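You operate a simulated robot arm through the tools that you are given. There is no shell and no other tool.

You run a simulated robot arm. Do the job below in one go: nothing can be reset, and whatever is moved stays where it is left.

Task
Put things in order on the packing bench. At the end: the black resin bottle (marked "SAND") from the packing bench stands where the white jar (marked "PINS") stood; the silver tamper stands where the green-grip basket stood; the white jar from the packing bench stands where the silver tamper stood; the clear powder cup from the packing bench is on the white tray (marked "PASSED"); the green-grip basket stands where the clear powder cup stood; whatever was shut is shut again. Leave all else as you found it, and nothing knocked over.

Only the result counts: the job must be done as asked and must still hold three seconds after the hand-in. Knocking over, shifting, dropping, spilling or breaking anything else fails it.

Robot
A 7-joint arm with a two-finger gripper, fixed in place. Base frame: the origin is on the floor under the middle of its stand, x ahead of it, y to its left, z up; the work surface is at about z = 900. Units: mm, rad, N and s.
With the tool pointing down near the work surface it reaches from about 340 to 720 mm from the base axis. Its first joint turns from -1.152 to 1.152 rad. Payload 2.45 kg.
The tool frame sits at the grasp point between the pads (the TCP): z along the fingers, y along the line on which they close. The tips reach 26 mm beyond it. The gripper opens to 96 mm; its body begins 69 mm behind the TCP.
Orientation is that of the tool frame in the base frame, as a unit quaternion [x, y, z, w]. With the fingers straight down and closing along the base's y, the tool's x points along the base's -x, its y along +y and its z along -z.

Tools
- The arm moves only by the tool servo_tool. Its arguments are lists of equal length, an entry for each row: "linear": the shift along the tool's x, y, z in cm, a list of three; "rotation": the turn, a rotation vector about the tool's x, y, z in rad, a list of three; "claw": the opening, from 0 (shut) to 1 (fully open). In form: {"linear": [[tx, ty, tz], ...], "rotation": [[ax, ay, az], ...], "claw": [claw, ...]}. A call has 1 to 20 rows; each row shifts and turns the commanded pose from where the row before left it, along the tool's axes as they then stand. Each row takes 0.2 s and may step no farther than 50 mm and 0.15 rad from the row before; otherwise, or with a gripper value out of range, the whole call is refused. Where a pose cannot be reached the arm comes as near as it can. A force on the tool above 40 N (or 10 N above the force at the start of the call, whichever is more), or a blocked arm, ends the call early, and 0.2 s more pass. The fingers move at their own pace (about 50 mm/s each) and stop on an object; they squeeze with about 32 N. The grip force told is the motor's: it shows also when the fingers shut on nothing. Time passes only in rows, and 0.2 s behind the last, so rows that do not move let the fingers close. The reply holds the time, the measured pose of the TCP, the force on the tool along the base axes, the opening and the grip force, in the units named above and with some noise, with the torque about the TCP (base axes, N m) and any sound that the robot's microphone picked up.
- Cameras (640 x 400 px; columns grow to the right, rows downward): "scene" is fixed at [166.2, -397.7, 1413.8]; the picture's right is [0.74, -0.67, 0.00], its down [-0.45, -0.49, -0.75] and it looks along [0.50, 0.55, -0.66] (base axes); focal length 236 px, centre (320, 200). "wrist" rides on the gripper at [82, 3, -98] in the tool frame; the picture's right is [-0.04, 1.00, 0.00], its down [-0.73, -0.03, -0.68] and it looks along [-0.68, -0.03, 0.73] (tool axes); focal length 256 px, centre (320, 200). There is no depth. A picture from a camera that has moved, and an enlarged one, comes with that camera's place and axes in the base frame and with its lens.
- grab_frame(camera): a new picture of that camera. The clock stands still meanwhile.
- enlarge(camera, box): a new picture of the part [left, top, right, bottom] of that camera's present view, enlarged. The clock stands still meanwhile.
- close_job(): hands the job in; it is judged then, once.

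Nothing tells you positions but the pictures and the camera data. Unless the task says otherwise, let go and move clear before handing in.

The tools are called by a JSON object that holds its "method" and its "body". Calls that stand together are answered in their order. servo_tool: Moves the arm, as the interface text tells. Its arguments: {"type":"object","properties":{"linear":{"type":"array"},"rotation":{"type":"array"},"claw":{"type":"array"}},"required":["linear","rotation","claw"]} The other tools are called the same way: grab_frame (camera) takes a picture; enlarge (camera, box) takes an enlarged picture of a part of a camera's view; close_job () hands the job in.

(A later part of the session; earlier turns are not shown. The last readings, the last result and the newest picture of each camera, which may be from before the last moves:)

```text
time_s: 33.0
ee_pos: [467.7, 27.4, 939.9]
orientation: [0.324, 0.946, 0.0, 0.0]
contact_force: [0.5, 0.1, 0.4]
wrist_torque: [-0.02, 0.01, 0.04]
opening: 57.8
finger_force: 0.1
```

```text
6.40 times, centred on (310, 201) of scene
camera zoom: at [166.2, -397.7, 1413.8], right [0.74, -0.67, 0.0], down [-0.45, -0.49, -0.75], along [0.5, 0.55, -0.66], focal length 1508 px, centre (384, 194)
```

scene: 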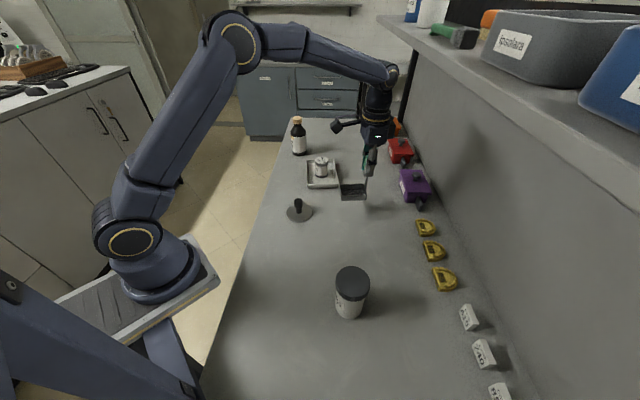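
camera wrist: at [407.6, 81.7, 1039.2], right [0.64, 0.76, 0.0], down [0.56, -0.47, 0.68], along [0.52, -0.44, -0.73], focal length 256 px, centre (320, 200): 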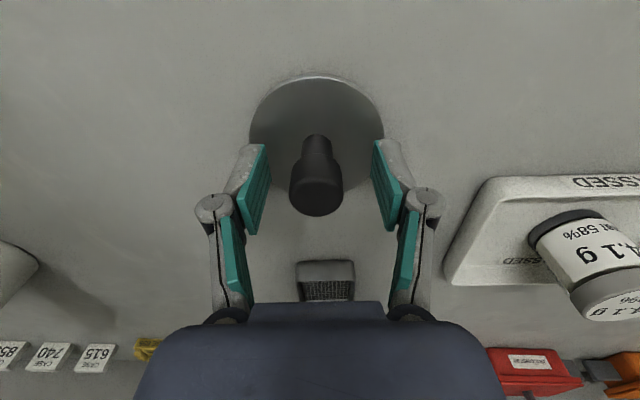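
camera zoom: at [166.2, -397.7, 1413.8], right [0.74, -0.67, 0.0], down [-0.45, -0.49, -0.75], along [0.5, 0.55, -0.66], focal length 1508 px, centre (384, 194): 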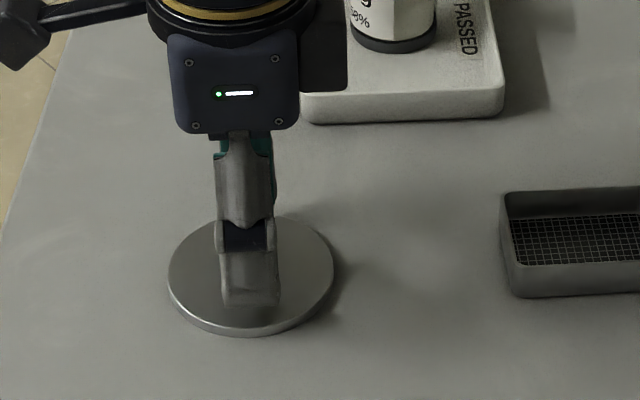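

{"method": "servo_tool", "body": {"linear": [[0.1, -0.12, 0], [0, 0, 0], [0, 0, 0], [0, 0, 0], [0, 0, 0], [0, 0, 0], [0, 0, 0]], "rotation": [[0, 0, 0], [0, 0, 0], [0, 0, 0], [0, 0, 0], [0, 0, 0], [0, 0, 0], [0, 0, 0]], "claw": [0.6, 0.45, 0.35, 0.25, 0.15, 0.12, 0.12]}}

{"method": "grab_frame", "body": {"camera": "wrist"}}

{"method": "enlarge", "body": {"camera": "scene", "box": [260, 170, 360, 232]}}

```text
time_s: 34.6
ee_pos: [466.6, 29.7, 940.1]
orientation: [0.323, 0.946, 0.0, 0.0]
contact_force: [-1.0, 0.2, 0.3]
wrist_torque: [0.0, -0.01, 0.01]
opening: 23.8
finger_force: 31.6
```

```text
taken
camera wrist: at [406.2, 81.3, 1038.9], right [0.64, 0.76, 0.0], down [0.56, -0.47, 0.68], along [0.52, -0.44, -0.73], focal length 256 px, centre (320, 200)
```

wrist: 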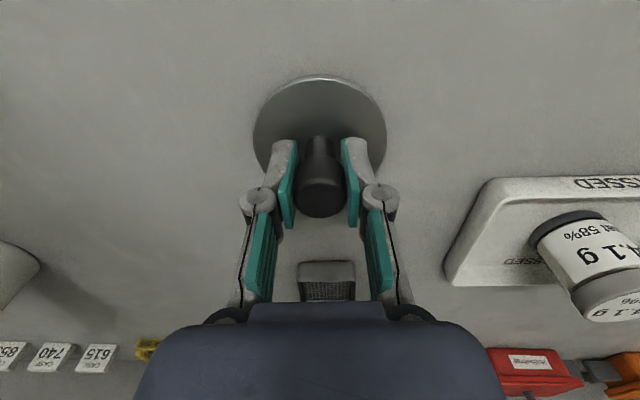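

```text
6.40 times, centred on (310, 201) of scene
camera zoom: at [166.2, -397.7, 1413.8], right [0.74, -0.67, 0.0], down [-0.45, -0.49, -0.75], along [0.5, 0.55, -0.66], focal length 1508 px, centre (384, 194)
```

zoom: 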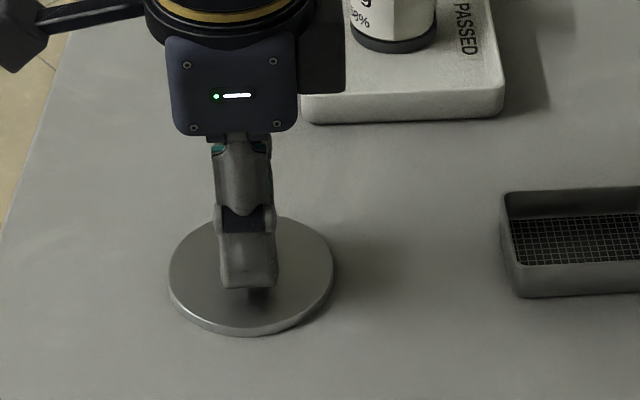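

The knob is held at 23.8 mm and the disc didn't shift. I'll lift it and carry it to the basket's old place at about (381, -140).

{"method": "servo_tool", "body": {"linear": [[0, 0, -0.5], [0, 0, -1], [0, 0, -1.5], [0, 0, -1], [-0.2, -1.0, 0], [-0.4, -2.0, 0], [-0.5, -2.6, 0], [-0.5, -2.6, 0], [-0.5, -2.6, 0], [-0.5, -2.6, 0], [-0.4, -2.2, 0], [-0.36, -1.67, 0], [-0.2, -1.2, 0], [0, 0, 0]], "rotation": [[0, 0, 0], [0, 0, 0], [0, 0, 0], [0, 0, 0], [0, 0, 0], [0, 0, 0], [0, 0, 0], [0, 0, 0], [0, 0, 0], [0, 0, 0], [0, 0, 0], [0, 0, 0], [0, 0, 0], [0, 0, 0]], "claw": [0.12, 0.12, 0.12, 0.12, 0.12, 0.12, 0.12, 0.12, 0.12, 0.12, 0.12, 0.12, 0.12, 0.12]}}

{"method": "grab_frame", "body": {"camera": "wrist"}}

{"method": "grab_frame", "body": {"camera": "scene"}}

```text
time_s: 37.6
ee_pos: [384.8, -138.3, 980.0]
orientation: [0.324, 0.946, 0.0, 0.0]
contact_force: [-0.4, 0.7, -0.6]
wrist_torque: [-0.01, 0.0, 0.01]
opening: 23.8
finger_force: 31.9
```

```text
taken
camera wrist: at [322.5, -85.9, 1078.4], right [0.64, 0.76, 0.0], down [0.56, -0.47, 0.68], along [0.52, -0.44, -0.73], focal length 256 px, centre (320, 200)
```

wrist: 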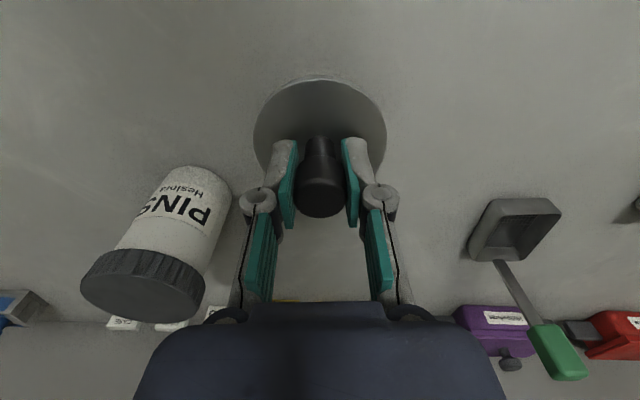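

```text
taken
```

scene: 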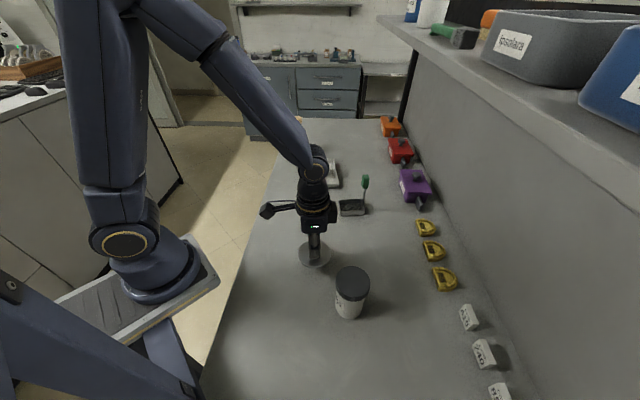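

The tamper hangs level and is about 3 mm off the target, so I'll correct by that and lower it.

{"method": "servo_tool", "body": {"linear": [[0.06, -0.3, 0.5], [0, 0, 1.2], [0, 0, 1.2], [0, 0, 0.6], [0, 0, 0.3], [0, 0, 0]], "rotation": [[0, 0, 0], [0, 0, 0], [0, 0, 0], [0, 0, 0], [0, 0, 0], [0, 0, 0]], "claw": [0.12, 0.12, 0.12, 0.12, 0.12, 0.12]}}

{"method": "enlarge", "body": {"camera": "scene", "box": [260, 200, 420, 300]}}

```text
time_s: 39.0
ee_pos: [380.4, -139.9, 942.7]
orientation: [0.323, 0.946, 0.0, 0.0]
contact_force: [0.8, -0.1, -1.5]
wrist_torque: [-0.01, -0.02, 0.02]
opening: 23.7
finger_force: 32.1
```

```text
4.00 times, centred on (340, 250) of scene
camera zoom: at [166.2, -397.7, 1413.8], right [0.74, -0.67, 0.0], down [-0.45, -0.49, -0.75], along [0.5, 0.55, -0.66], focal length 943 px, centre (240, 0)
```

zoom: 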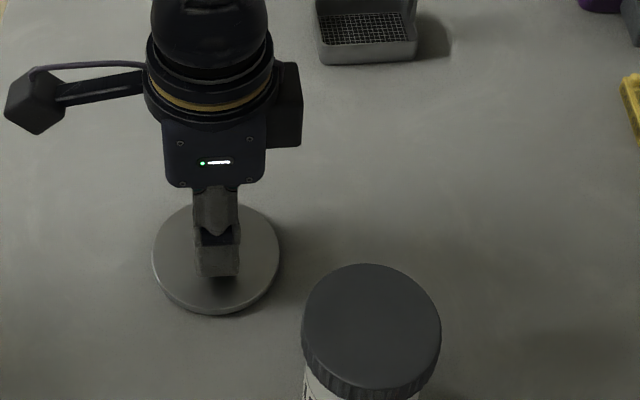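

Against the earlier picture, the tamper disc lines up with the old basket centre to within a couple of pixels. I'll finish lowering.

{"method": "servo_tool", "body": {"linear": [[0, 0, 0.15], [0, 0, 0.1], [0, 0, 0]], "rotation": [[0, 0, 0], [0, 0, 0], [0, 0, 0]], "claw": [0.12, 0.12, 0.12]}}

```text
time_s: 39.8
ee_pos: [380.4, -140.6, 941.5]
orientation: [0.324, 0.946, 0.0, 0.0]
contact_force: [-5.6, 4.4, 28.0]
wrist_torque: [0.15, 0.24, -0.05]
opening: 23.6
finger_force: 32.3
```

Firm contact at 28 N. I'll back off 1.5 mm and open.

{"method": "servo_tool", "body": {"linear": [[0, 0, -0.15], [0, 0, 0], [0, 0, 0], [0, 0, 0], [0, 0, 0]], "rotation": [[0, 0, 0], [0, 0, 0], [0, 0, 0], [0, 0, 0], [0, 0, 0]], "claw": [0.12, 0.12, 0.4, 0.6, 0.6]}}

{"method": "enlarge", "body": {"camera": "scene", "box": [260, 200, 420, 300]}}

{"method": "grab_frame", "body": {"camera": "wrist"}}

```text
time_s: 41.0
ee_pos: [381.0, -140.9, 941.5]
orientation: [0.324, 0.946, 0.0, 0.0]
contact_force: [0.0, -1.3, -0.6]
wrist_torque: [0.02, 0.02, 0.02]
opening: 57.7
finger_force: 0.2
```

```text
4.00 times, centred on (340, 250) of scene
camera zoom: at [166.2, -397.7, 1413.8], right [0.74, -0.67, 0.0], down [-0.45, -0.49, -0.75], along [0.5, 0.55, -0.66], focal length 943 px, centre (240, 0)
```

zoom: 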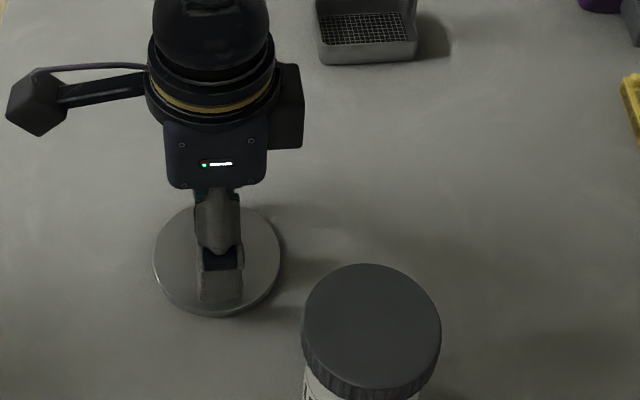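

```text
taken
camera wrist: at [319.3, -88.2, 1039.6], right [0.64, 0.77, 0.0], down [0.56, -0.47, 0.68], along [0.52, -0.44, -0.73], focal length 256 px, centre (320, 200)
```

wrist: 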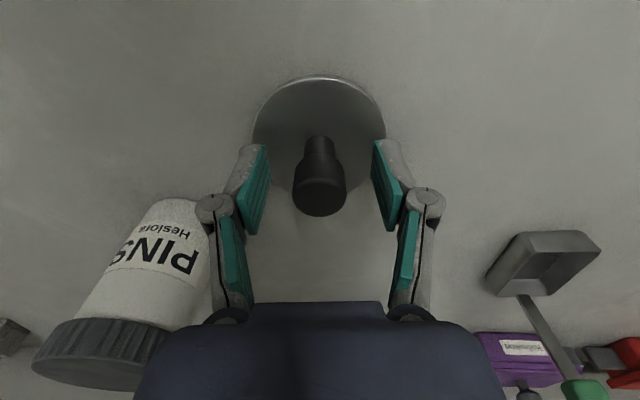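

The tamper stands at the basket's old place. I'll rise and move over the jar for a look.

{"method": "servo_tool", "body": {"linear": [[0, 0, -1], [0, 0, -2], [0, 0, -3.5], [0, 0, -4], [0, 0, -4], [0, 0, -3.5], [-0.8, -1.5, 0], [-1.5, -2.6, 0], [-1.6, -2.8, 0], [-1.5, -2.6, 0], [-1.0, -1.7, 0], [-0.4, -0.8, 0], [0, 0, 0]], "rotation": [[0, 0, 0], [0, 0, 0], [0, 0, 0], [0, 0, 0], [0, 0, 0], [0, 0, 0], [0, 0, 0], [0, 0, 0], [0, 0, 0], [0, 0, 0], [0, 0, 0], [0, 0, 0], [0, 0, 0]], "claw": [0.6, 0.6, 0.6, 0.6, 0.6, 0.6, 0.8, 1, 1, 1, 1, 1, 1]}}

{"method": "grab_frame", "body": {"camera": "wrist"}}

{"method": "enlarge", "body": {"camera": "scene", "box": [260, 220, 420, 320]}}

```text
time_s: 43.8
ee_pos: [359.2, -276.8, 1120.6]
orientation: [0.324, 0.946, 0.001, -0.001]
contact_force: [0.4, 1.1, 0.2]
wrist_torque: [0.0, -0.02, 0.01]
opening: 95.9
finger_force: 0.1
```

```text
taken
camera wrist: at [298.7, -224.1, 1220.1], right [0.64, 0.77, 0.0], down [0.56, -0.47, 0.68], along [0.52, -0.44, -0.73], focal length 256 px, centre (320, 200)
```

wrist: 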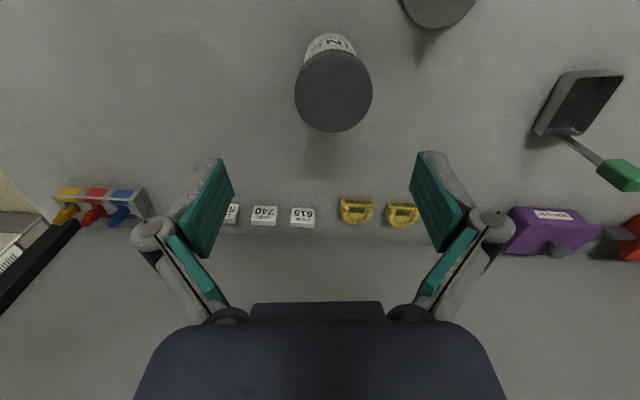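

```text
4.00 times, centred on (340, 270) of scene
camera zoom: at [166.2, -397.7, 1413.8], right [0.74, -0.67, 0.0], down [-0.45, -0.49, -0.75], along [0.5, 0.55, -0.66], focal length 943 px, centre (240, -80)
```

zoom: 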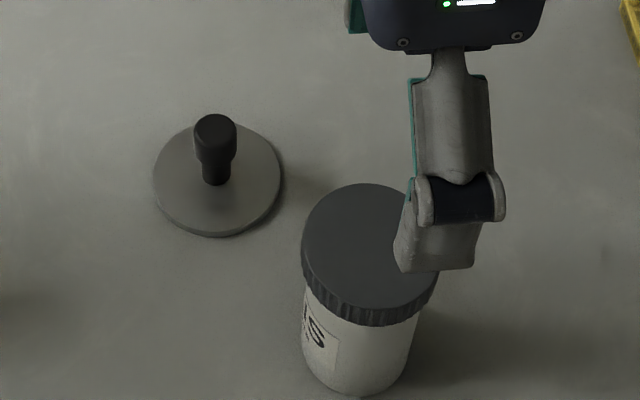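

{"method": "enlarge", "body": {"camera": "wrist", "box": [256, 20, 416, 140]}}

{"method": "enlarge", "body": {"camera": "wrist", "box": [0, 120, 240, 270]}}

```text
3.33 times, centred on (336, 80) of wrist
camera zoom: at [298.7, -224.1, 1220.1], right [0.64, 0.77, 0.0], down [0.56, -0.47, 0.68], along [0.52, -0.44, -0.73], focal length 853 px, centre (267, 600)
```

zoom: 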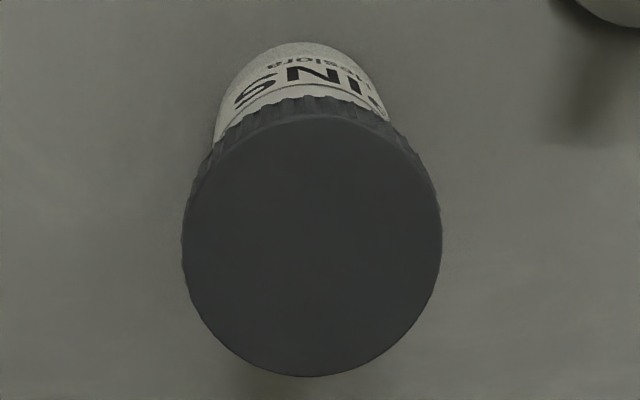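

```text
2.67 times, centred on (120, 195) of wrist
camera zoom: at [298.7, -224.1, 1220.1], right [0.64, 0.77, 0.0], down [0.56, -0.47, 0.68], along [0.52, -0.44, -0.73], focal length 683 px, centre (853, 213)
```

zoom: 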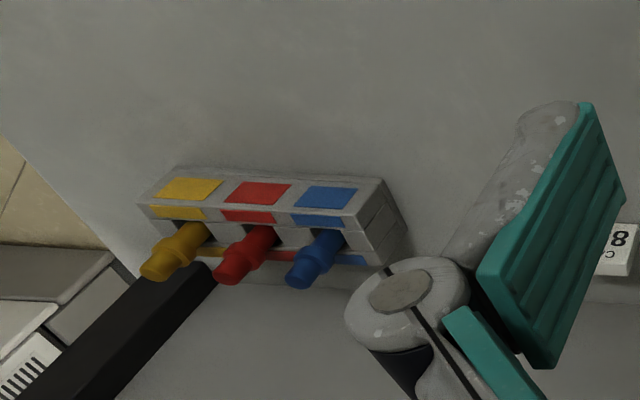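

The jar's lid is about 65 mm wide with its top near z ≈ 1005, and the jar is centred near (366.5, -268). I'll centre on it and come down part way to check.

{"method": "servo_tool", "body": {"linear": [[-0.1, 1.1, 1.5], [0, 0, 2], [0, 0, 2], [0, 0, 1.5], [0, 0, 0]], "rotation": [[0, 0, 0], [0, 0, 0], [0, 0, 0], [0, 0, 0], [0, 0, 0]], "claw": [1, 1, 1, 1, 1]}}

{"method": "grab_frame", "body": {"camera": "wrist"}}

{"method": "enlarge", "body": {"camera": "wrist", "box": [216, 50, 424, 180]}}

{"method": "enlarge", "body": {"camera": "scene", "box": [300, 240, 420, 330]}}

```text
time_s: 45.0
ee_pos: [368.2, -269.7, 1050.8]
orientation: [0.324, 0.946, 0.0, 0.0]
contact_force: [0.3, -0.1, 0.1]
wrist_torque: [-0.01, -0.02, 0.0]
opening: 96.1
finger_force: 0.1
```

```text
taken
camera wrist: at [306.4, -216.5, 1150.3], right [0.64, 0.76, 0.0], down [0.56, -0.47, 0.68], along [0.52, -0.44, -0.73], focal length 256 px, centre (320, 200)
```

wrist: 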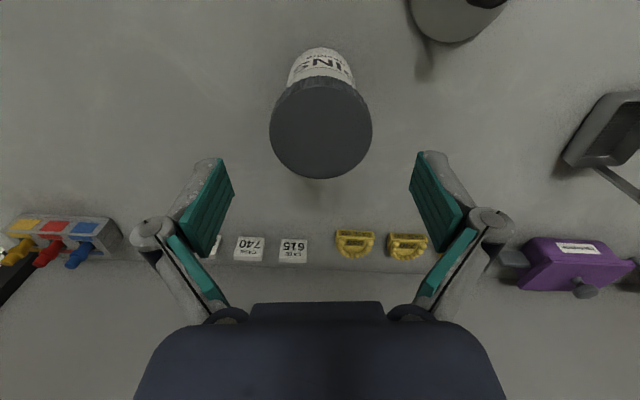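

```text
3.08 times, centred on (320, 115) of wrist
camera zoom: at [306.4, -216.5, 1150.3], right [0.64, 0.76, 0.0], down [0.56, -0.47, 0.68], along [0.52, -0.44, -0.73], focal length 788 px, centre (320, 462)
```

zoom: 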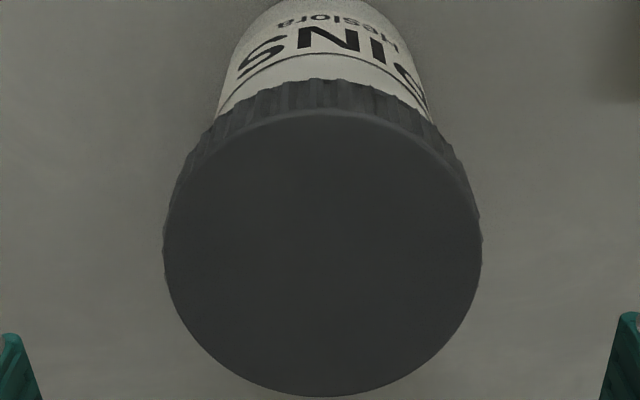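

```text
4.44 times, centred on (360, 285) of scene
camera zoom: at [166.2, -397.7, 1413.8], right [0.74, -0.67, 0.0], down [-0.45, -0.49, -0.75], along [0.5, 0.55, -0.66], focal length 1048 px, centre (142, -178)
```

zoom: 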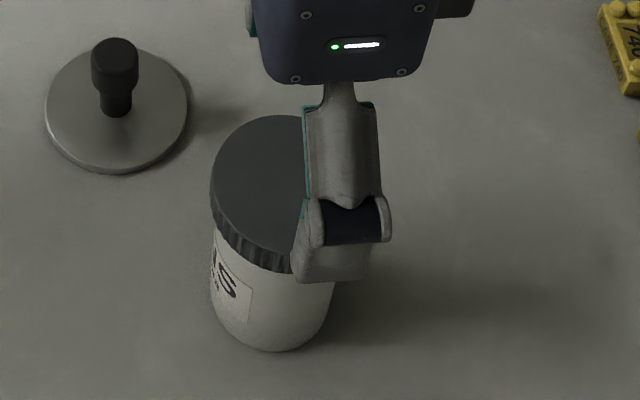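

The lid spans roughly z = 982–999 and is about 66 mm wide. The finger linkages would foul it on a lower grip, so I'll hold the jar by its lid, with the pads centred at z ≈ 988, and test the lift before carrying it.

{"method": "servo_tool", "body": {"linear": [[-0.25, 0.06, 1.3], [0, 0, 1.5], [0, 0, 1.5], [0, 0, 1.5], [0, 0, 0.5], [0, 0, 0]], "rotation": [[0, 0, 0], [0, 0, 0], [0, 0, 0], [0, 0, 0], [0, 0, 0], [0, 0, 0]], "claw": [1, 1, 1, 1, 1, 1]}}

{"method": "grab_frame", "body": {"camera": "wrist"}}

{"method": "enlarge", "body": {"camera": "scene", "box": [300, 240, 420, 330]}}

```text
time_s: 46.4
ee_pos: [369.3, -270.4, 988.9]
orientation: [0.323, 0.946, 0.0, -0.001]
contact_force: [0.4, 0.3, 0.6]
wrist_torque: [-0.01, 0.01, 0.03]
opening: 95.9
finger_force: 0.1
```

```text
taken
camera wrist: at [309.2, -217.9, 1086.3], right [0.64, 0.77, 0.0], down [0.56, -0.47, 0.68], along [0.52, -0.44, -0.73], focal length 256 px, centre (320, 200)
```

wrist: 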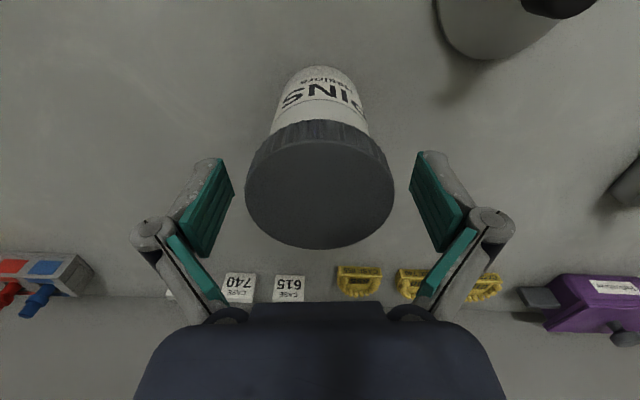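

```text
4.44 times, centred on (360, 285) of scene
camera zoom: at [166.2, -397.7, 1413.8], right [0.74, -0.67, 0.0], down [-0.45, -0.49, -0.75], along [0.5, 0.55, -0.66], focal length 1048 px, centre (142, -178)
```

zoom: 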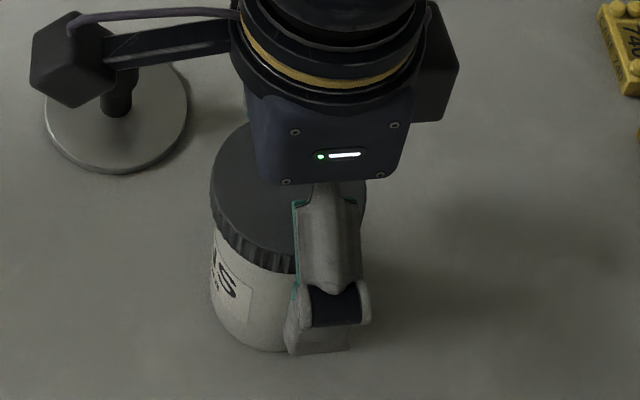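

{"method": "servo_tool", "body": {"linear": [[0, 0, -0.3], [0, 0, 0], [0, 0, 0], [0, 0, 0], [0, 0, 0], [0, 0, 0]], "rotation": [[0, 0, 0], [0, 0, 0], [0, 0, 0], [0, 0, 0], [0, 0, 0], [0, 0, 0]], "claw": [1, 0.8, 0.7, 0.6, 0.5, 0.5]}}

{"method": "grab_frame", "body": {"camera": "wrist"}}

{"method": "enlarge", "body": {"camera": "scene", "box": [300, 240, 420, 330]}}

```text
time_s: 47.8
ee_pos: [369.6, -270.7, 991.3]
orientation: [0.324, 0.946, 0.0, 0.001]
contact_force: [0.1, -0.1, 1.3]
wrist_torque: [0.03, 0.01, 0.01]
opening: 61.4
finger_force: 31.4
```

```text
taken
camera wrist: at [309.3, -218.0, 1090.0], right [0.64, 0.77, 0.0], down [0.56, -0.47, 0.68], along [0.52, -0.44, -0.73], focal length 256 px, centre (320, 200)
```

wrist: 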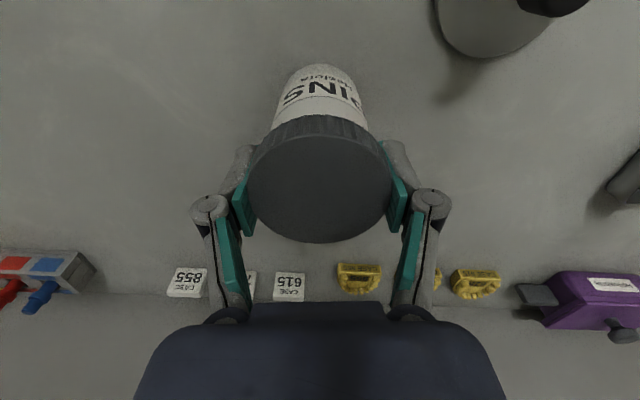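

```text
4.44 times, centred on (360, 285) of scene
camera zoom: at [166.2, -397.7, 1413.8], right [0.74, -0.67, 0.0], down [-0.45, -0.49, -0.75], along [0.5, 0.55, -0.66], focal length 1048 px, centre (142, -178)
```

zoom: 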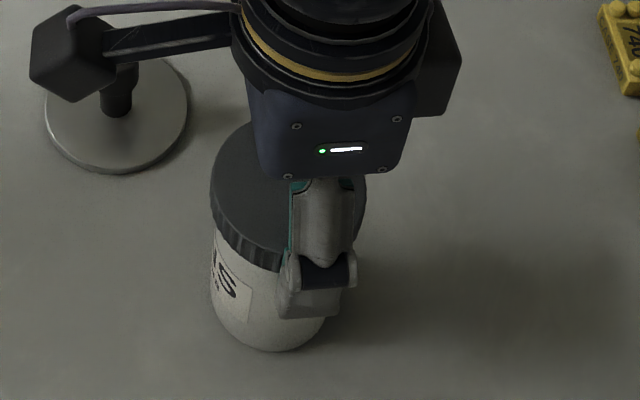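

The lid measures 61.4 mm, which puts the jar's axis about 6 mm off the pad centre along tool +x. I'll reopen, recentre and grip again.

{"method": "servo_tool", "body": {"linear": [[0, 0, 0], [0, 0, 0], [0.3, 0, -0.2], [0.3, 0, -0.1], [0, 0, 0], [0, 0, 0], [0, 0, 0], [0, 0, 0]], "rotation": [[0, 0, 0], [0, 0, 0], [0, 0, 0], [0, 0, 0], [0, 0, 0], [0, 0, 0], [0, 0, 0], [0, 0, 0]], "claw": [0.75, 0.8, 0.8, 0.8, 0.7, 0.6, 0.5, 0.5]}}

{"method": "grab_frame", "body": {"camera": "wrist"}}

{"method": "enlarge", "body": {"camera": "scene", "box": [300, 240, 420, 330]}}

```text
time_s: 49.6
ee_pos: [366.6, -267.5, 995.1]
orientation: [0.324, 0.946, 0.0, 0.0]
contact_force: [-0.1, 1.2, 3.3]
wrist_torque: [-0.04, -0.02, -0.01]
opening: 61.4
finger_force: 32.1
```

```text
taken
camera wrist: at [304.5, -214.5, 1093.0], right [0.64, 0.77, 0.0], down [0.56, -0.47, 0.68], along [0.52, -0.44, -0.73], focal length 256 px, centre (320, 200)
```

wrist: 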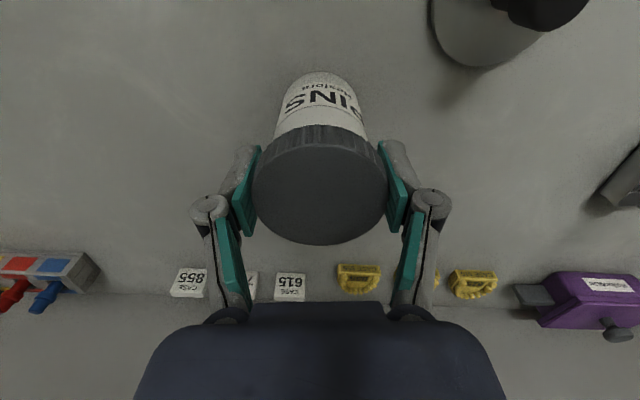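

```text
4.44 times, centred on (360, 285) of scene
camera zoom: at [166.1, -397.7, 1413.8], right [0.74, -0.67, 0.0], down [-0.45, -0.49, -0.75], along [0.5, 0.55, -0.66], focal length 1048 px, centre (142, -178)
```

zoom: 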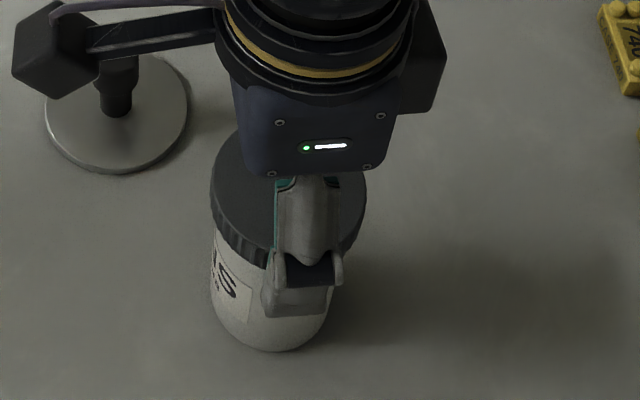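

The jar is now centred in the pads and hasn't shifted on the bench. I'll test-lift it by about 12 mm.

{"method": "servo_tool", "body": {"linear": [[0, 0, -0.2], [0, 0, -0.4], [0, 0, -0.6], [0, 0, 0]], "rotation": [[0, 0, 0], [0, 0, 0], [0, 0, 0], [0, 0, 0]], "claw": [0.5, 0.5, 0.5, 0.5]}}

{"method": "enlarge", "body": {"camera": "scene", "box": [300, 240, 420, 330]}}

{"method": "grab_frame", "body": {"camera": "wrist"}}

```text
time_s: 50.6
ee_pos: [364.7, -267.2, 1006.0]
orientation: [0.324, 0.946, 0.0, -0.001]
contact_force: [0.2, -1.0, -0.3]
wrist_torque: [-0.01, 0.0, 0.04]
opening: 61.5
finger_force: 32.3
```

```text
4.44 times, centred on (360, 285) of scene
camera zoom: at [166.2, -397.7, 1413.8], right [0.74, -0.67, 0.0], down [-0.45, -0.49, -0.75], along [0.5, 0.55, -0.66], focal length 1048 px, centre (142, -178)
```

zoom: 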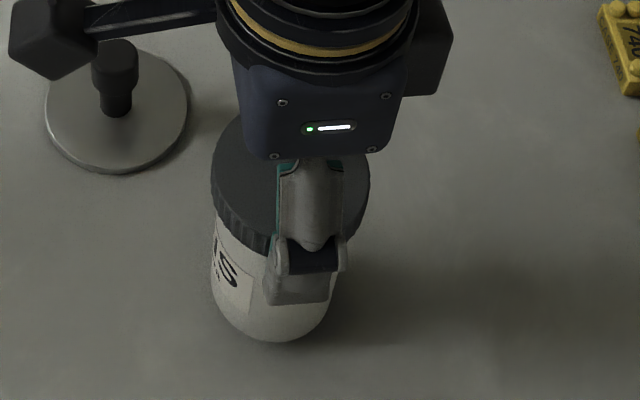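

```text
taken
camera wrist: at [304.1, -214.7, 1105.1], right [0.64, 0.77, 0.0], down [0.56, -0.47, 0.68], along [0.52, -0.44, -0.73], focal length 256 px, centre (320, 200)
```

wrist: 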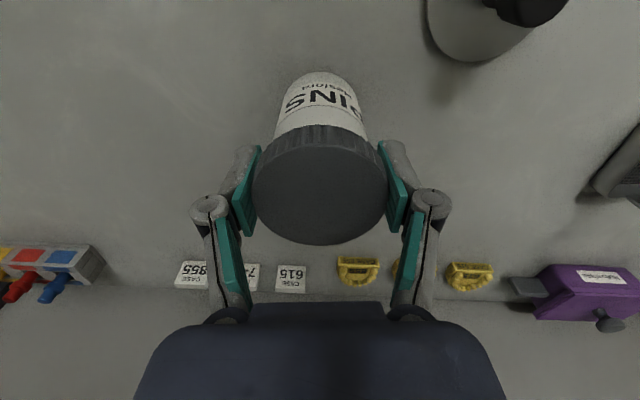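

The whole jar lifts together with its lid. I'll raise it well above the tamper and carry it to the tamper's old place at (466, 28).

{"method": "servo_tool", "body": {"linear": [[0, 0, -1], [0, 0, -1.8], [0, 0, -2], [0, 0, -1.7], [0.305, 0.885, 0], [0.61, 1.77, 0], [0.915, 2.655, 0], [0.915, 2.655, 0], [0.915, 2.655, 0], [0.915, 2.655, 0], [0.915, 2.655, 0], [0.915, 2.655, 0], [0.915, 2.655, 0], [0.915, 2.655, 0], [0.915, 2.655, 0], [0.61, 1.77, 0], [0.407, 1.18, 0], [0, 0, 0]], "rotation": [[0, 0, 0], [0, 0, 0], [0, 0, 0], [0, 0, 0], [0, 0, 0], [0, 0, 0], [0, 0, 0], [0, 0, 0], [0, 0, 0], [0, 0, 0], [0, 0, 0], [0, 0, 0], [0, 0, 0], [0, 0, 0], [0, 0, 0], [0, 0, 0], [0, 0, 0], [0, 0, 0]], "claw": [0.5, 0.5, 0.5, 0.5, 0.5, 0.5, 0.5, 0.5, 0.5, 0.5, 0.5, 0.5, 0.5, 0.5, 0.5, 0.5, 0.5, 0.5]}}

{"method": "grab_frame", "body": {"camera": "wrist"}}

{"method": "grab_frame", "body": {"camera": "scene"}}

```text
time_s: 54.4
ee_pos: [464.8, 27.9, 1071.5]
orientation: [0.324, 0.946, 0.0, -0.001]
contact_force: [0.2, -0.2, -0.2]
wrist_torque: [-0.04, -0.01, 0.03]
opening: 61.6
finger_force: 32.4
```

```text
taken
camera wrist: at [403.7, 81.0, 1170.6], right [0.64, 0.76, 0.0], down [0.56, -0.47, 0.68], along [0.52, -0.44, -0.73], focal length 256 px, centre (320, 200)
```

wrist: 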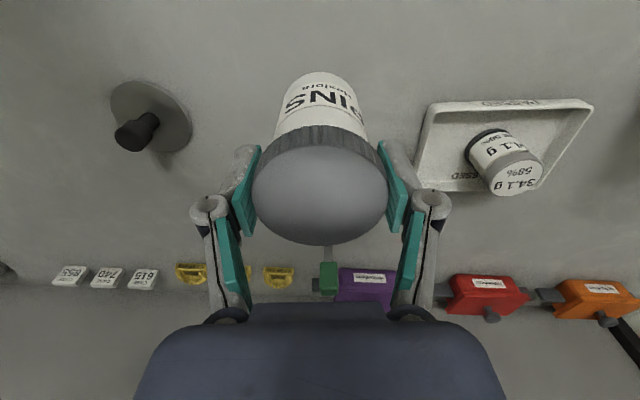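

```text
taken
```

scene: 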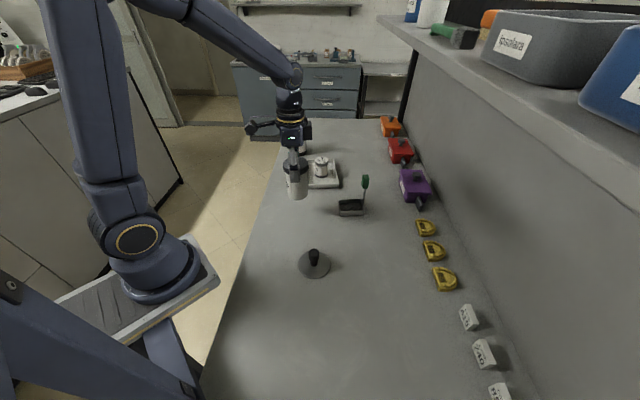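

The jar hangs upright over the tamper's old spot. I'll make a 2 mm correction and lower it, slowing near the bench.

{"method": "servo_tool", "body": {"linear": [[-0.13, 0.14, 0.5], [0, 0, 1.2], [0, 0, 1.5], [0, 0, 1.5], [0, 0, 1.2], [0, 0, 0.8], [0, 0, 0.5], [0, 0, 0]], "rotation": [[0, 0, 0], [0, 0, 0], [0, 0, 0], [0, 0, 0], [0, 0, 0], [0, 0, 0], [0, 0, 0], [0, 0, 0]], "claw": [0.5, 0.5, 0.5, 0.5, 0.5, 0.5, 0.5, 0.5]}}

{"method": "enlarge", "body": {"camera": "scene", "box": [260, 170, 360, 232]}}

```text
time_s: 56.2
ee_pos: [467.1, 27.6, 999.5]
orientation: [0.324, 0.946, 0.0, 0.0]
contact_force: [-0.6, 0.2, -1.3]
wrist_torque: [0.0, 0.01, -0.02]
opening: 61.4
finger_force: 32.1
```

```text
6.40 times, centred on (310, 201) of scene
camera zoom: at [166.2, -397.7, 1413.8], right [0.74, -0.67, 0.0], down [-0.45, -0.49, -0.75], along [0.5, 0.55, -0.66], focal length 1508 px, centre (384, 194)
```

zoom: 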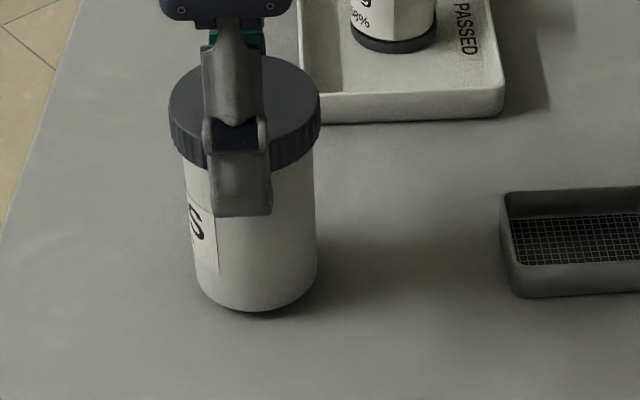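

Comparing with the earlier picture of the tamper, the jar is about 2 mm too far along the camera's right. I'll correct that and lower gently.

{"method": "servo_tool", "body": {"linear": [[0.2, 0, 0], [0, 0, 0.2], [0, 0, 0.1], [0, 0, 0]], "rotation": [[0, 0, 0], [0, 0, 0], [0, 0, 0], [0, 0, 0]], "claw": [0.5, 0.5, 0.5, 0.5]}}

{"method": "enlarge", "body": {"camera": "scene", "box": [260, 170, 360, 232]}}

```text
time_s: 57.2
ee_pos: [465.0, 29.1, 996.8]
orientation: [0.324, 0.946, -0.001, 0.0]
contact_force: [-0.2, -0.4, -1.1]
wrist_torque: [0.03, 0.02, 0.03]
opening: 61.4
finger_force: 32.5
```

```text
6.40 times, centred on (310, 201) of scene
camera zoom: at [166.2, -397.7, 1413.8], right [0.74, -0.67, 0.0], down [-0.45, -0.49, -0.75], along [0.5, 0.55, -0.66], focal length 1508 px, centre (384, 194)
```

zoom: 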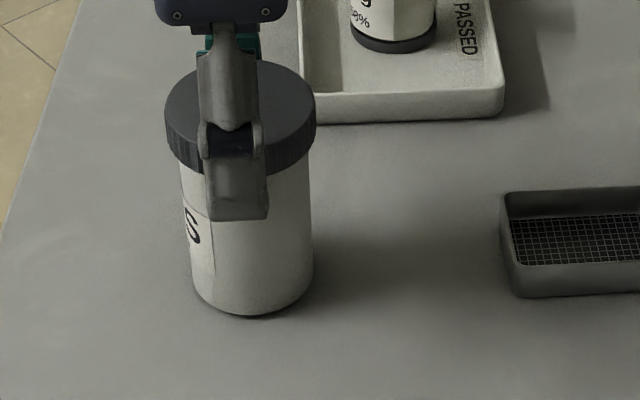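

{"method": "servo_tool", "body": {"linear": [[0, 0, 0.1], [0, 0, 0.05], [0, 0, 0]], "rotation": [[0, 0, 0], [0, 0, 0], [0, 0, 0]], "claw": [0.5, 0.5, 0.5]}}

```text
time_s: 58.0
ee_pos: [465.9, 29.5, 995.9]
orientation: [0.324, 0.946, 0.0, 0.0]
contact_force: [0.3, 0.7, -0.9]
wrist_torque: [0.0, -0.02, 0.0]
opening: 61.4
finger_force: 32.1
```

{"method": "servo_tool", "body": {"linear": [[0, 0, 0.1], [0, 0, 0]], "rotation": [[0, 0, 0], [0, 0, 0]], "claw": [0.5, 0.5]}}

```text
time_s: 58.6
ee_pos: [466.4, 29.8, 995.2]
orientation: [0.324, 0.946, 0.001, 0.001]
contact_force: [-4.0, -0.9, 16.9]
wrist_torque: [-0.12, 0.18, 0.0]
opening: 61.7
finger_force: 31.8
```

The force of 17 N shows the jar is on the bench. I'll ease off slightly and release.

{"method": "servo_tool", "body": {"linear": [[0, 0, -0.08], [0, 0, 0], [0, 0, 0], [0, 0, 0], [0, 0, 0]], "rotation": [[0, 0, 0], [0, 0, 0], [0, 0, 0], [0, 0, 0], [0, 0, 0]], "claw": [0.5, 0.65, 0.8, 0.9, 0.9]}}

{"method": "grab_frame", "body": {"camera": "wrist"}}

{"method": "enlarge", "body": {"camera": "scene", "box": [260, 170, 360, 232]}}

```text
time_s: 59.8
ee_pos: [467.5, 29.0, 994.4]
orientation: [0.324, 0.946, 0.0, 0.001]
contact_force: [0.7, 0.4, -0.2]
wrist_torque: [-0.01, 0.01, 0.01]
opening: 86.3
finger_force: 0.1
```

```text
taken
camera wrist: at [405.2, 81.8, 1092.9], right [0.64, 0.77, 0.0], down [0.56, -0.47, 0.68], along [0.52, -0.44, -0.73], focal length 256 px, centre (320, 200)
```

wrist: 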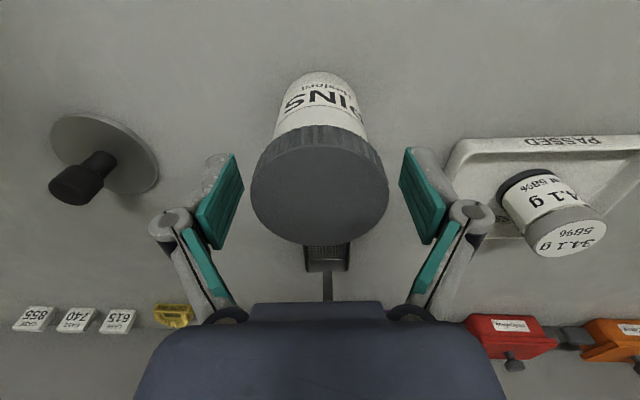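

```text
6.40 times, centred on (310, 201) of scene
camera zoom: at [166.2, -397.7, 1413.8], right [0.74, -0.67, 0.0], down [-0.45, -0.49, -0.75], along [0.5, 0.55, -0.66], focal length 1508 px, centre (384, 194)
```

zoom: 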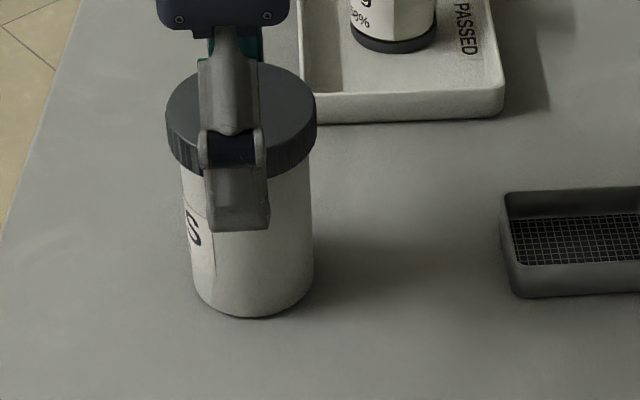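

The jar stands at the tamper's old place. I'll rise, move toward the bottle at a safe height, and turn the wrist to face along the reach direction.

{"method": "servo_tool", "body": {"linear": [[0, 0, -1], [0, 0, -2], [0, 0, -3], [0, 0, -3.5], [0, 0, -3], [0.3, 1.5, 0], [0.6, 3.2, 0], [0.7, 3.7, 0], [0.7, 3.7, 0], [0.7, 3.7, 0], [0.7, 3.7, 0], [0.7, 3.7, 0], [0.6, 2.4, 0], [0, 1.0, 0], [0, 0, 0]], "rotation": [[0, 0, 0], [0, 0, 0], [0, 0, 0], [0, 0, 0], [0, 0, 0], [0, 0, 0], [0, 0, 0], [0, 0, 0], [0, 0, 0], [0, 0, 0], [0, 0, 0], [0, 0, 0], [0, 0, 0], [0, 0, 0], [0, 0, 0]], "claw": [0.9, 0.9, 0.9, 0.9, 0.9, 0.8, 0.7, 0.7, 0.7, 0.7, 0.7, 0.7, 0.7, 0.7, 0.7]}}

{"method": "servo_tool", "body": {"linear": [[0, 0, 0], [0, 0, 0], [0, 0, 0], [0, 0, 0], [0, 0, 0], [0, 0, 0], [0, 0, 0], [0, 0, 0], [0, 0, 0]], "rotation": [[0, 0, -0.136], [0, 0, -0.136], [0, 0, -0.136], [0, 0, -0.136], [0, 0, -0.136], [0, 0, -0.136], [0, 0, -0.136], [0, 0, -0.136], [0, 0, 0]], "claw": [0.7, 0.7, 0.7, 0.7, 0.7, 0.7, 0.7, 0.7, 0.7]}}

{"method": "grab_frame", "body": {"camera": "wrist"}}

{"method": "grab_frame", "body": {"camera": "scene"}}

```text
time_s: 63.0
ee_pos: [589.3, 269.2, 1119.0]
orientation: [0.324, 0.946, 0.0, 0.0]
contact_force: [-1.1, 0.6, -0.1]
wrist_torque: [0.0, 0.0, -0.02]
opening: 67.0
finger_force: 0.2
```

```text
time_s: 65.0
ee_pos: [588.3, 269.7, 1119.2]
orientation: [-0.213, 0.977, 0.0, -0.001]
contact_force: [-0.3, -0.6, -1.0]
wrist_torque: [0.02, -0.03, 0.0]
opening: 67.3
finger_force: 0.0
```

```text
taken
camera wrist: at [514.5, 239.7, 1217.8], right [-0.38, 0.93, 0.0], down [0.68, 0.28, 0.68], along [0.63, 0.26, -0.73], focal length 256 px, centre (320, 200)
```

wrist: 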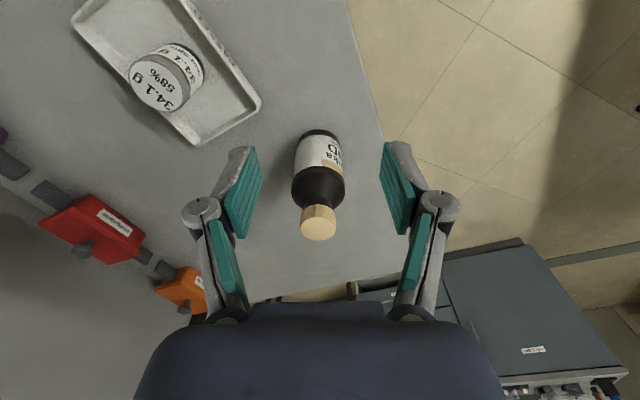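

```text
taken
```

scene: 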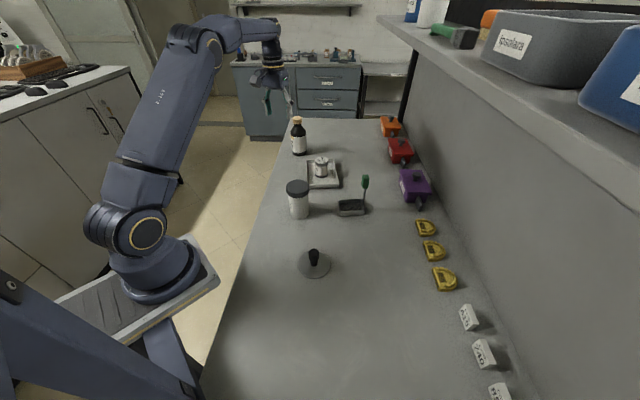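

{"method": "enlarge", "body": {"camera": "wrist", "box": [256, 110, 384, 250]}}

{"method": "enlarge", "body": {"camera": "scene", "box": [270, 105, 350, 165]}}

```text
2.86 times, centred on (320, 180) of wrist
camera zoom: at [514.5, 239.7, 1217.8], right [-0.38, 0.93, 0.0], down [0.68, 0.28, 0.68], along [0.63, 0.26, -0.73], focal length 731 px, centre (320, 257)
```

zoom: 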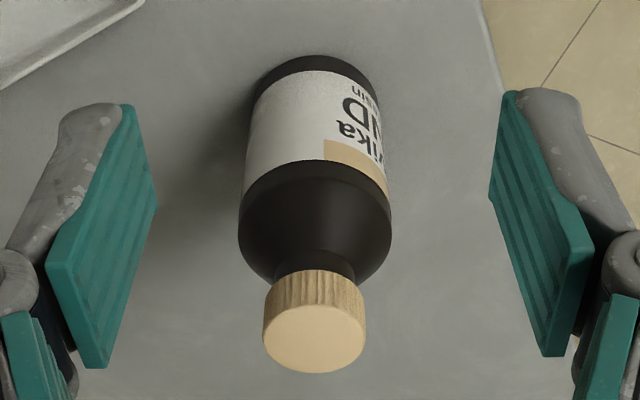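

```text
6.67 times, centred on (310, 135) of scene
camera zoom: at [166.2, -397.7, 1413.8], right [0.74, -0.67, 0.0], down [-0.45, -0.49, -0.75], along [0.5, 0.55, -0.66], focal length 1571 px, centre (387, 633)
```

zoom: 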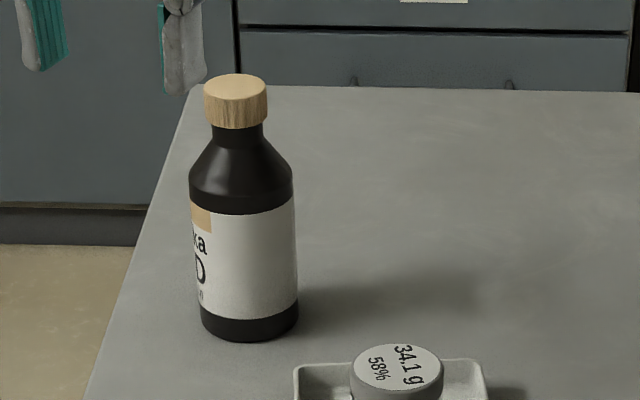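

The label reads "...ND", so this is the SAND bottle. It stands near (694, 312), about 761 mm out, with its cap at roughly z = 1028–1048. Straight down won't reach it, so I'll tilt the tool outward by 0.3 rad here first and look again.

{"method": "servo_tool", "body": {"linear": [[0, 0, 0], [0, 0, 0], [0, 0, 0], [0, 0, 0]], "rotation": [[0, -0.1, 0], [0, -0.1, 0], [0, -0.1, 0], [0, 0, 0]], "claw": [0.7, 0.7, 0.7, 0.7]}}

{"method": "grab_frame", "body": {"camera": "wrist"}}

{"method": "enlarge", "body": {"camera": "wrist", "box": [240, 60, 400, 200]}}

```text
time_s: 66.0
ee_pos: [588.8, 269.4, 1120.0]
orientation: [-0.209, 0.966, 0.032, 0.147]
contact_force: [-0.2, 0.2, 0.6]
wrist_torque: [-0.01, 0.0, -0.01]
opening: 67.4
finger_force: 0.1
```

```text
taken
camera wrist: at [491.5, 228.5, 1189.6], right [-0.38, 0.93, 0.01], down [0.47, 0.18, 0.87], along [0.8, 0.33, -0.5], focal length 256 px, centre (320, 200)
```

wrist: 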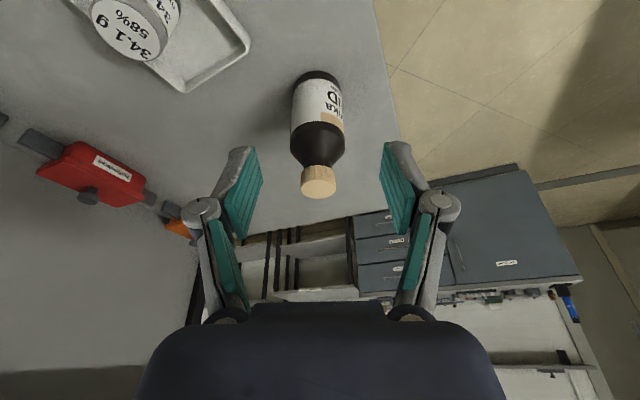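

```text
2.86 times, centred on (320, 130) of wrist
camera zoom: at [491.5, 228.5, 1189.6], right [-0.38, 0.93, 0.01], down [0.47, 0.18, 0.87], along [0.8, 0.33, -0.5], focal length 731 px, centre (320, 400)
```

zoom: 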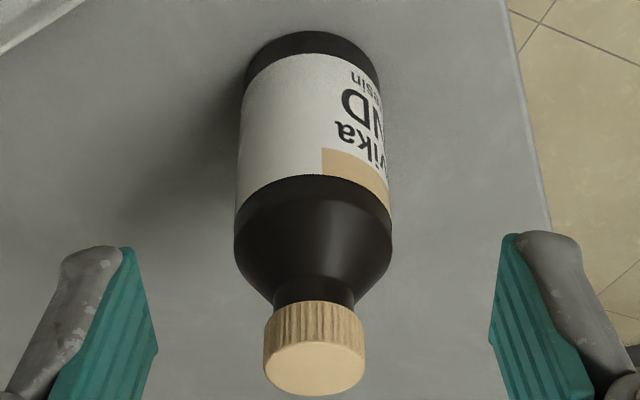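

The bottle axis is confirmed near (695, 312) with its cap top at z ≈ 1049. I'll move to above it at z ≈ 1110 with the tilt kept and check that the arm gets there.

{"method": "servo_tool", "body": {"linear": [[-1.775, -0.087, 0.717], [-1.775, -0.087, 0.717], [-1.775, -0.087, 0.717], [-1.775, -0.087, 0.717], [-1.775, -0.087, 0.717], [-1.775, -0.087, 0.717], [0, 0, 0]], "rotation": [[0, 0, 0], [0, 0, 0], [0, 0, 0], [0, 0, 0], [0, 0, 0], [0, 0, 0], [0, 0, 0]], "claw": [0.7, 0.7, 0.7, 0.7, 0.7, 0.7, 0.7]}}

{"method": "grab_frame", "body": {"camera": "wrist"}}

{"method": "grab_frame", "body": {"camera": "scene"}}

```text
time_s: 67.6
ee_pos: [689.1, 309.1, 1107.3]
orientation: [-0.21, 0.966, 0.031, 0.145]
contact_force: [-0.1, -0.1, -0.6]
wrist_torque: [-0.01, -0.03, 0.0]
opening: 67.2
finger_force: 0.0
out of reach, approached as far as the arm can: row 6
```

```text
taken
camera wrist: at [591.7, 268.1, 1177.8], right [-0.38, 0.92, 0.01], down [0.47, 0.18, 0.87], along [0.8, 0.33, -0.5], focal length 256 px, centre (320, 200)
```

wrist: 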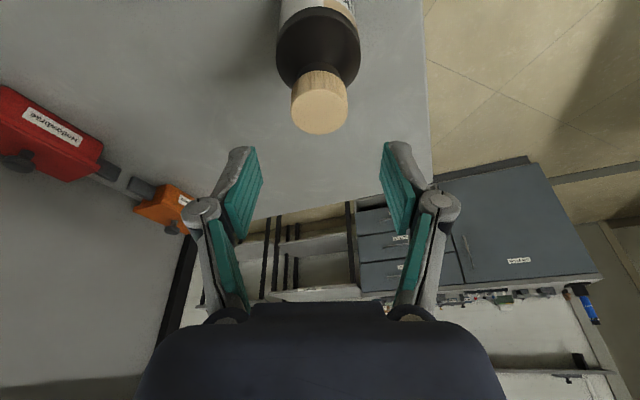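

```text
taken
```

scene: 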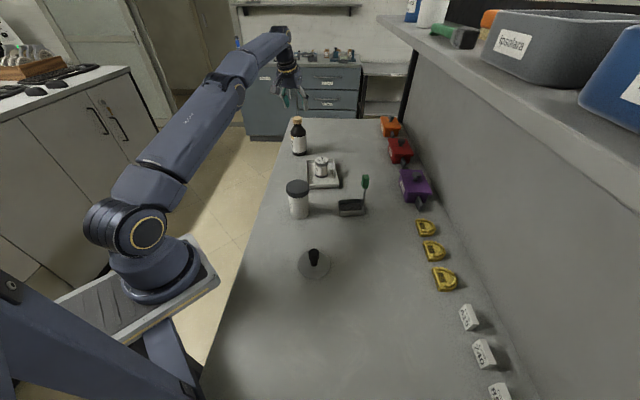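

The arm fell about 6 mm short at that height. I'll add 0.1 rad of tilt for margin and read the pose.

{"method": "servo_tool", "body": {"linear": [[0, 0, 0], [0, 0, 0], [0, 0, 0]], "rotation": [[0, -0.05, 0], [0, -0.05, 0], [0, 0, 0]], "claw": [0.7, 0.7, 0.7]}}

{"method": "grab_frame", "body": {"camera": "wrist"}}

{"method": "enlarge", "body": {"camera": "wrist", "box": [240, 0, 400, 140]}}

```text
time_s: 68.4
ee_pos: [690.3, 309.3, 1107.4]
orientation: [-0.208, 0.958, 0.042, 0.195]
contact_force: [-0.2, -0.3, 0.4]
wrist_torque: [0.03, -0.01, -0.04]
opening: 67.5
finger_force: 0.0
```

```text
taken
camera wrist: at [585.6, 265.5, 1166.8], right [-0.38, 0.92, 0.02], down [0.39, 0.14, 0.91], along [0.84, 0.35, -0.41], focal length 256 px, centre (320, 200)
```

wrist: 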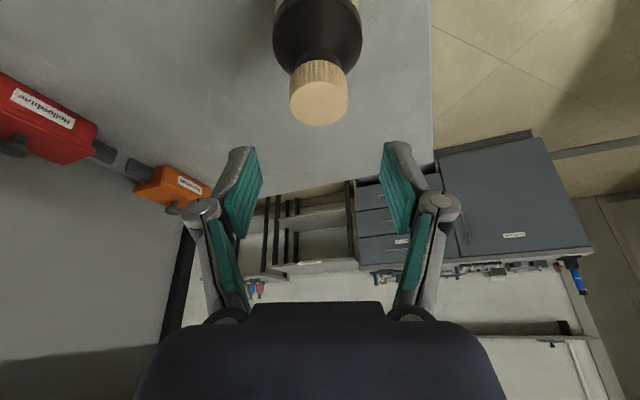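

```text
2.86 times, centred on (320, 70) of wrist
camera zoom: at [585.6, 265.5, 1166.8], right [-0.38, 0.92, 0.02], down [0.39, 0.14, 0.91], along [0.84, 0.35, -0.41], focal length 731 px, centre (320, 571)
```

zoom: 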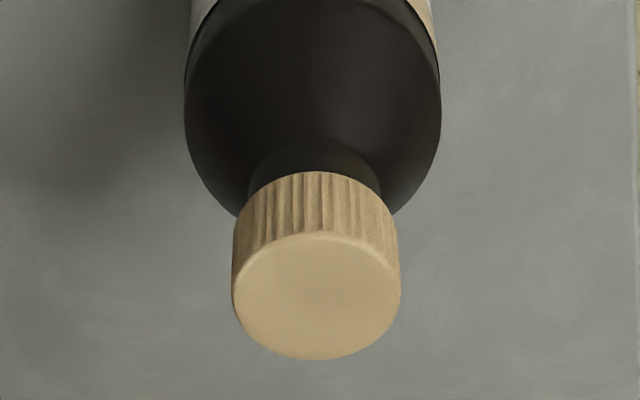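

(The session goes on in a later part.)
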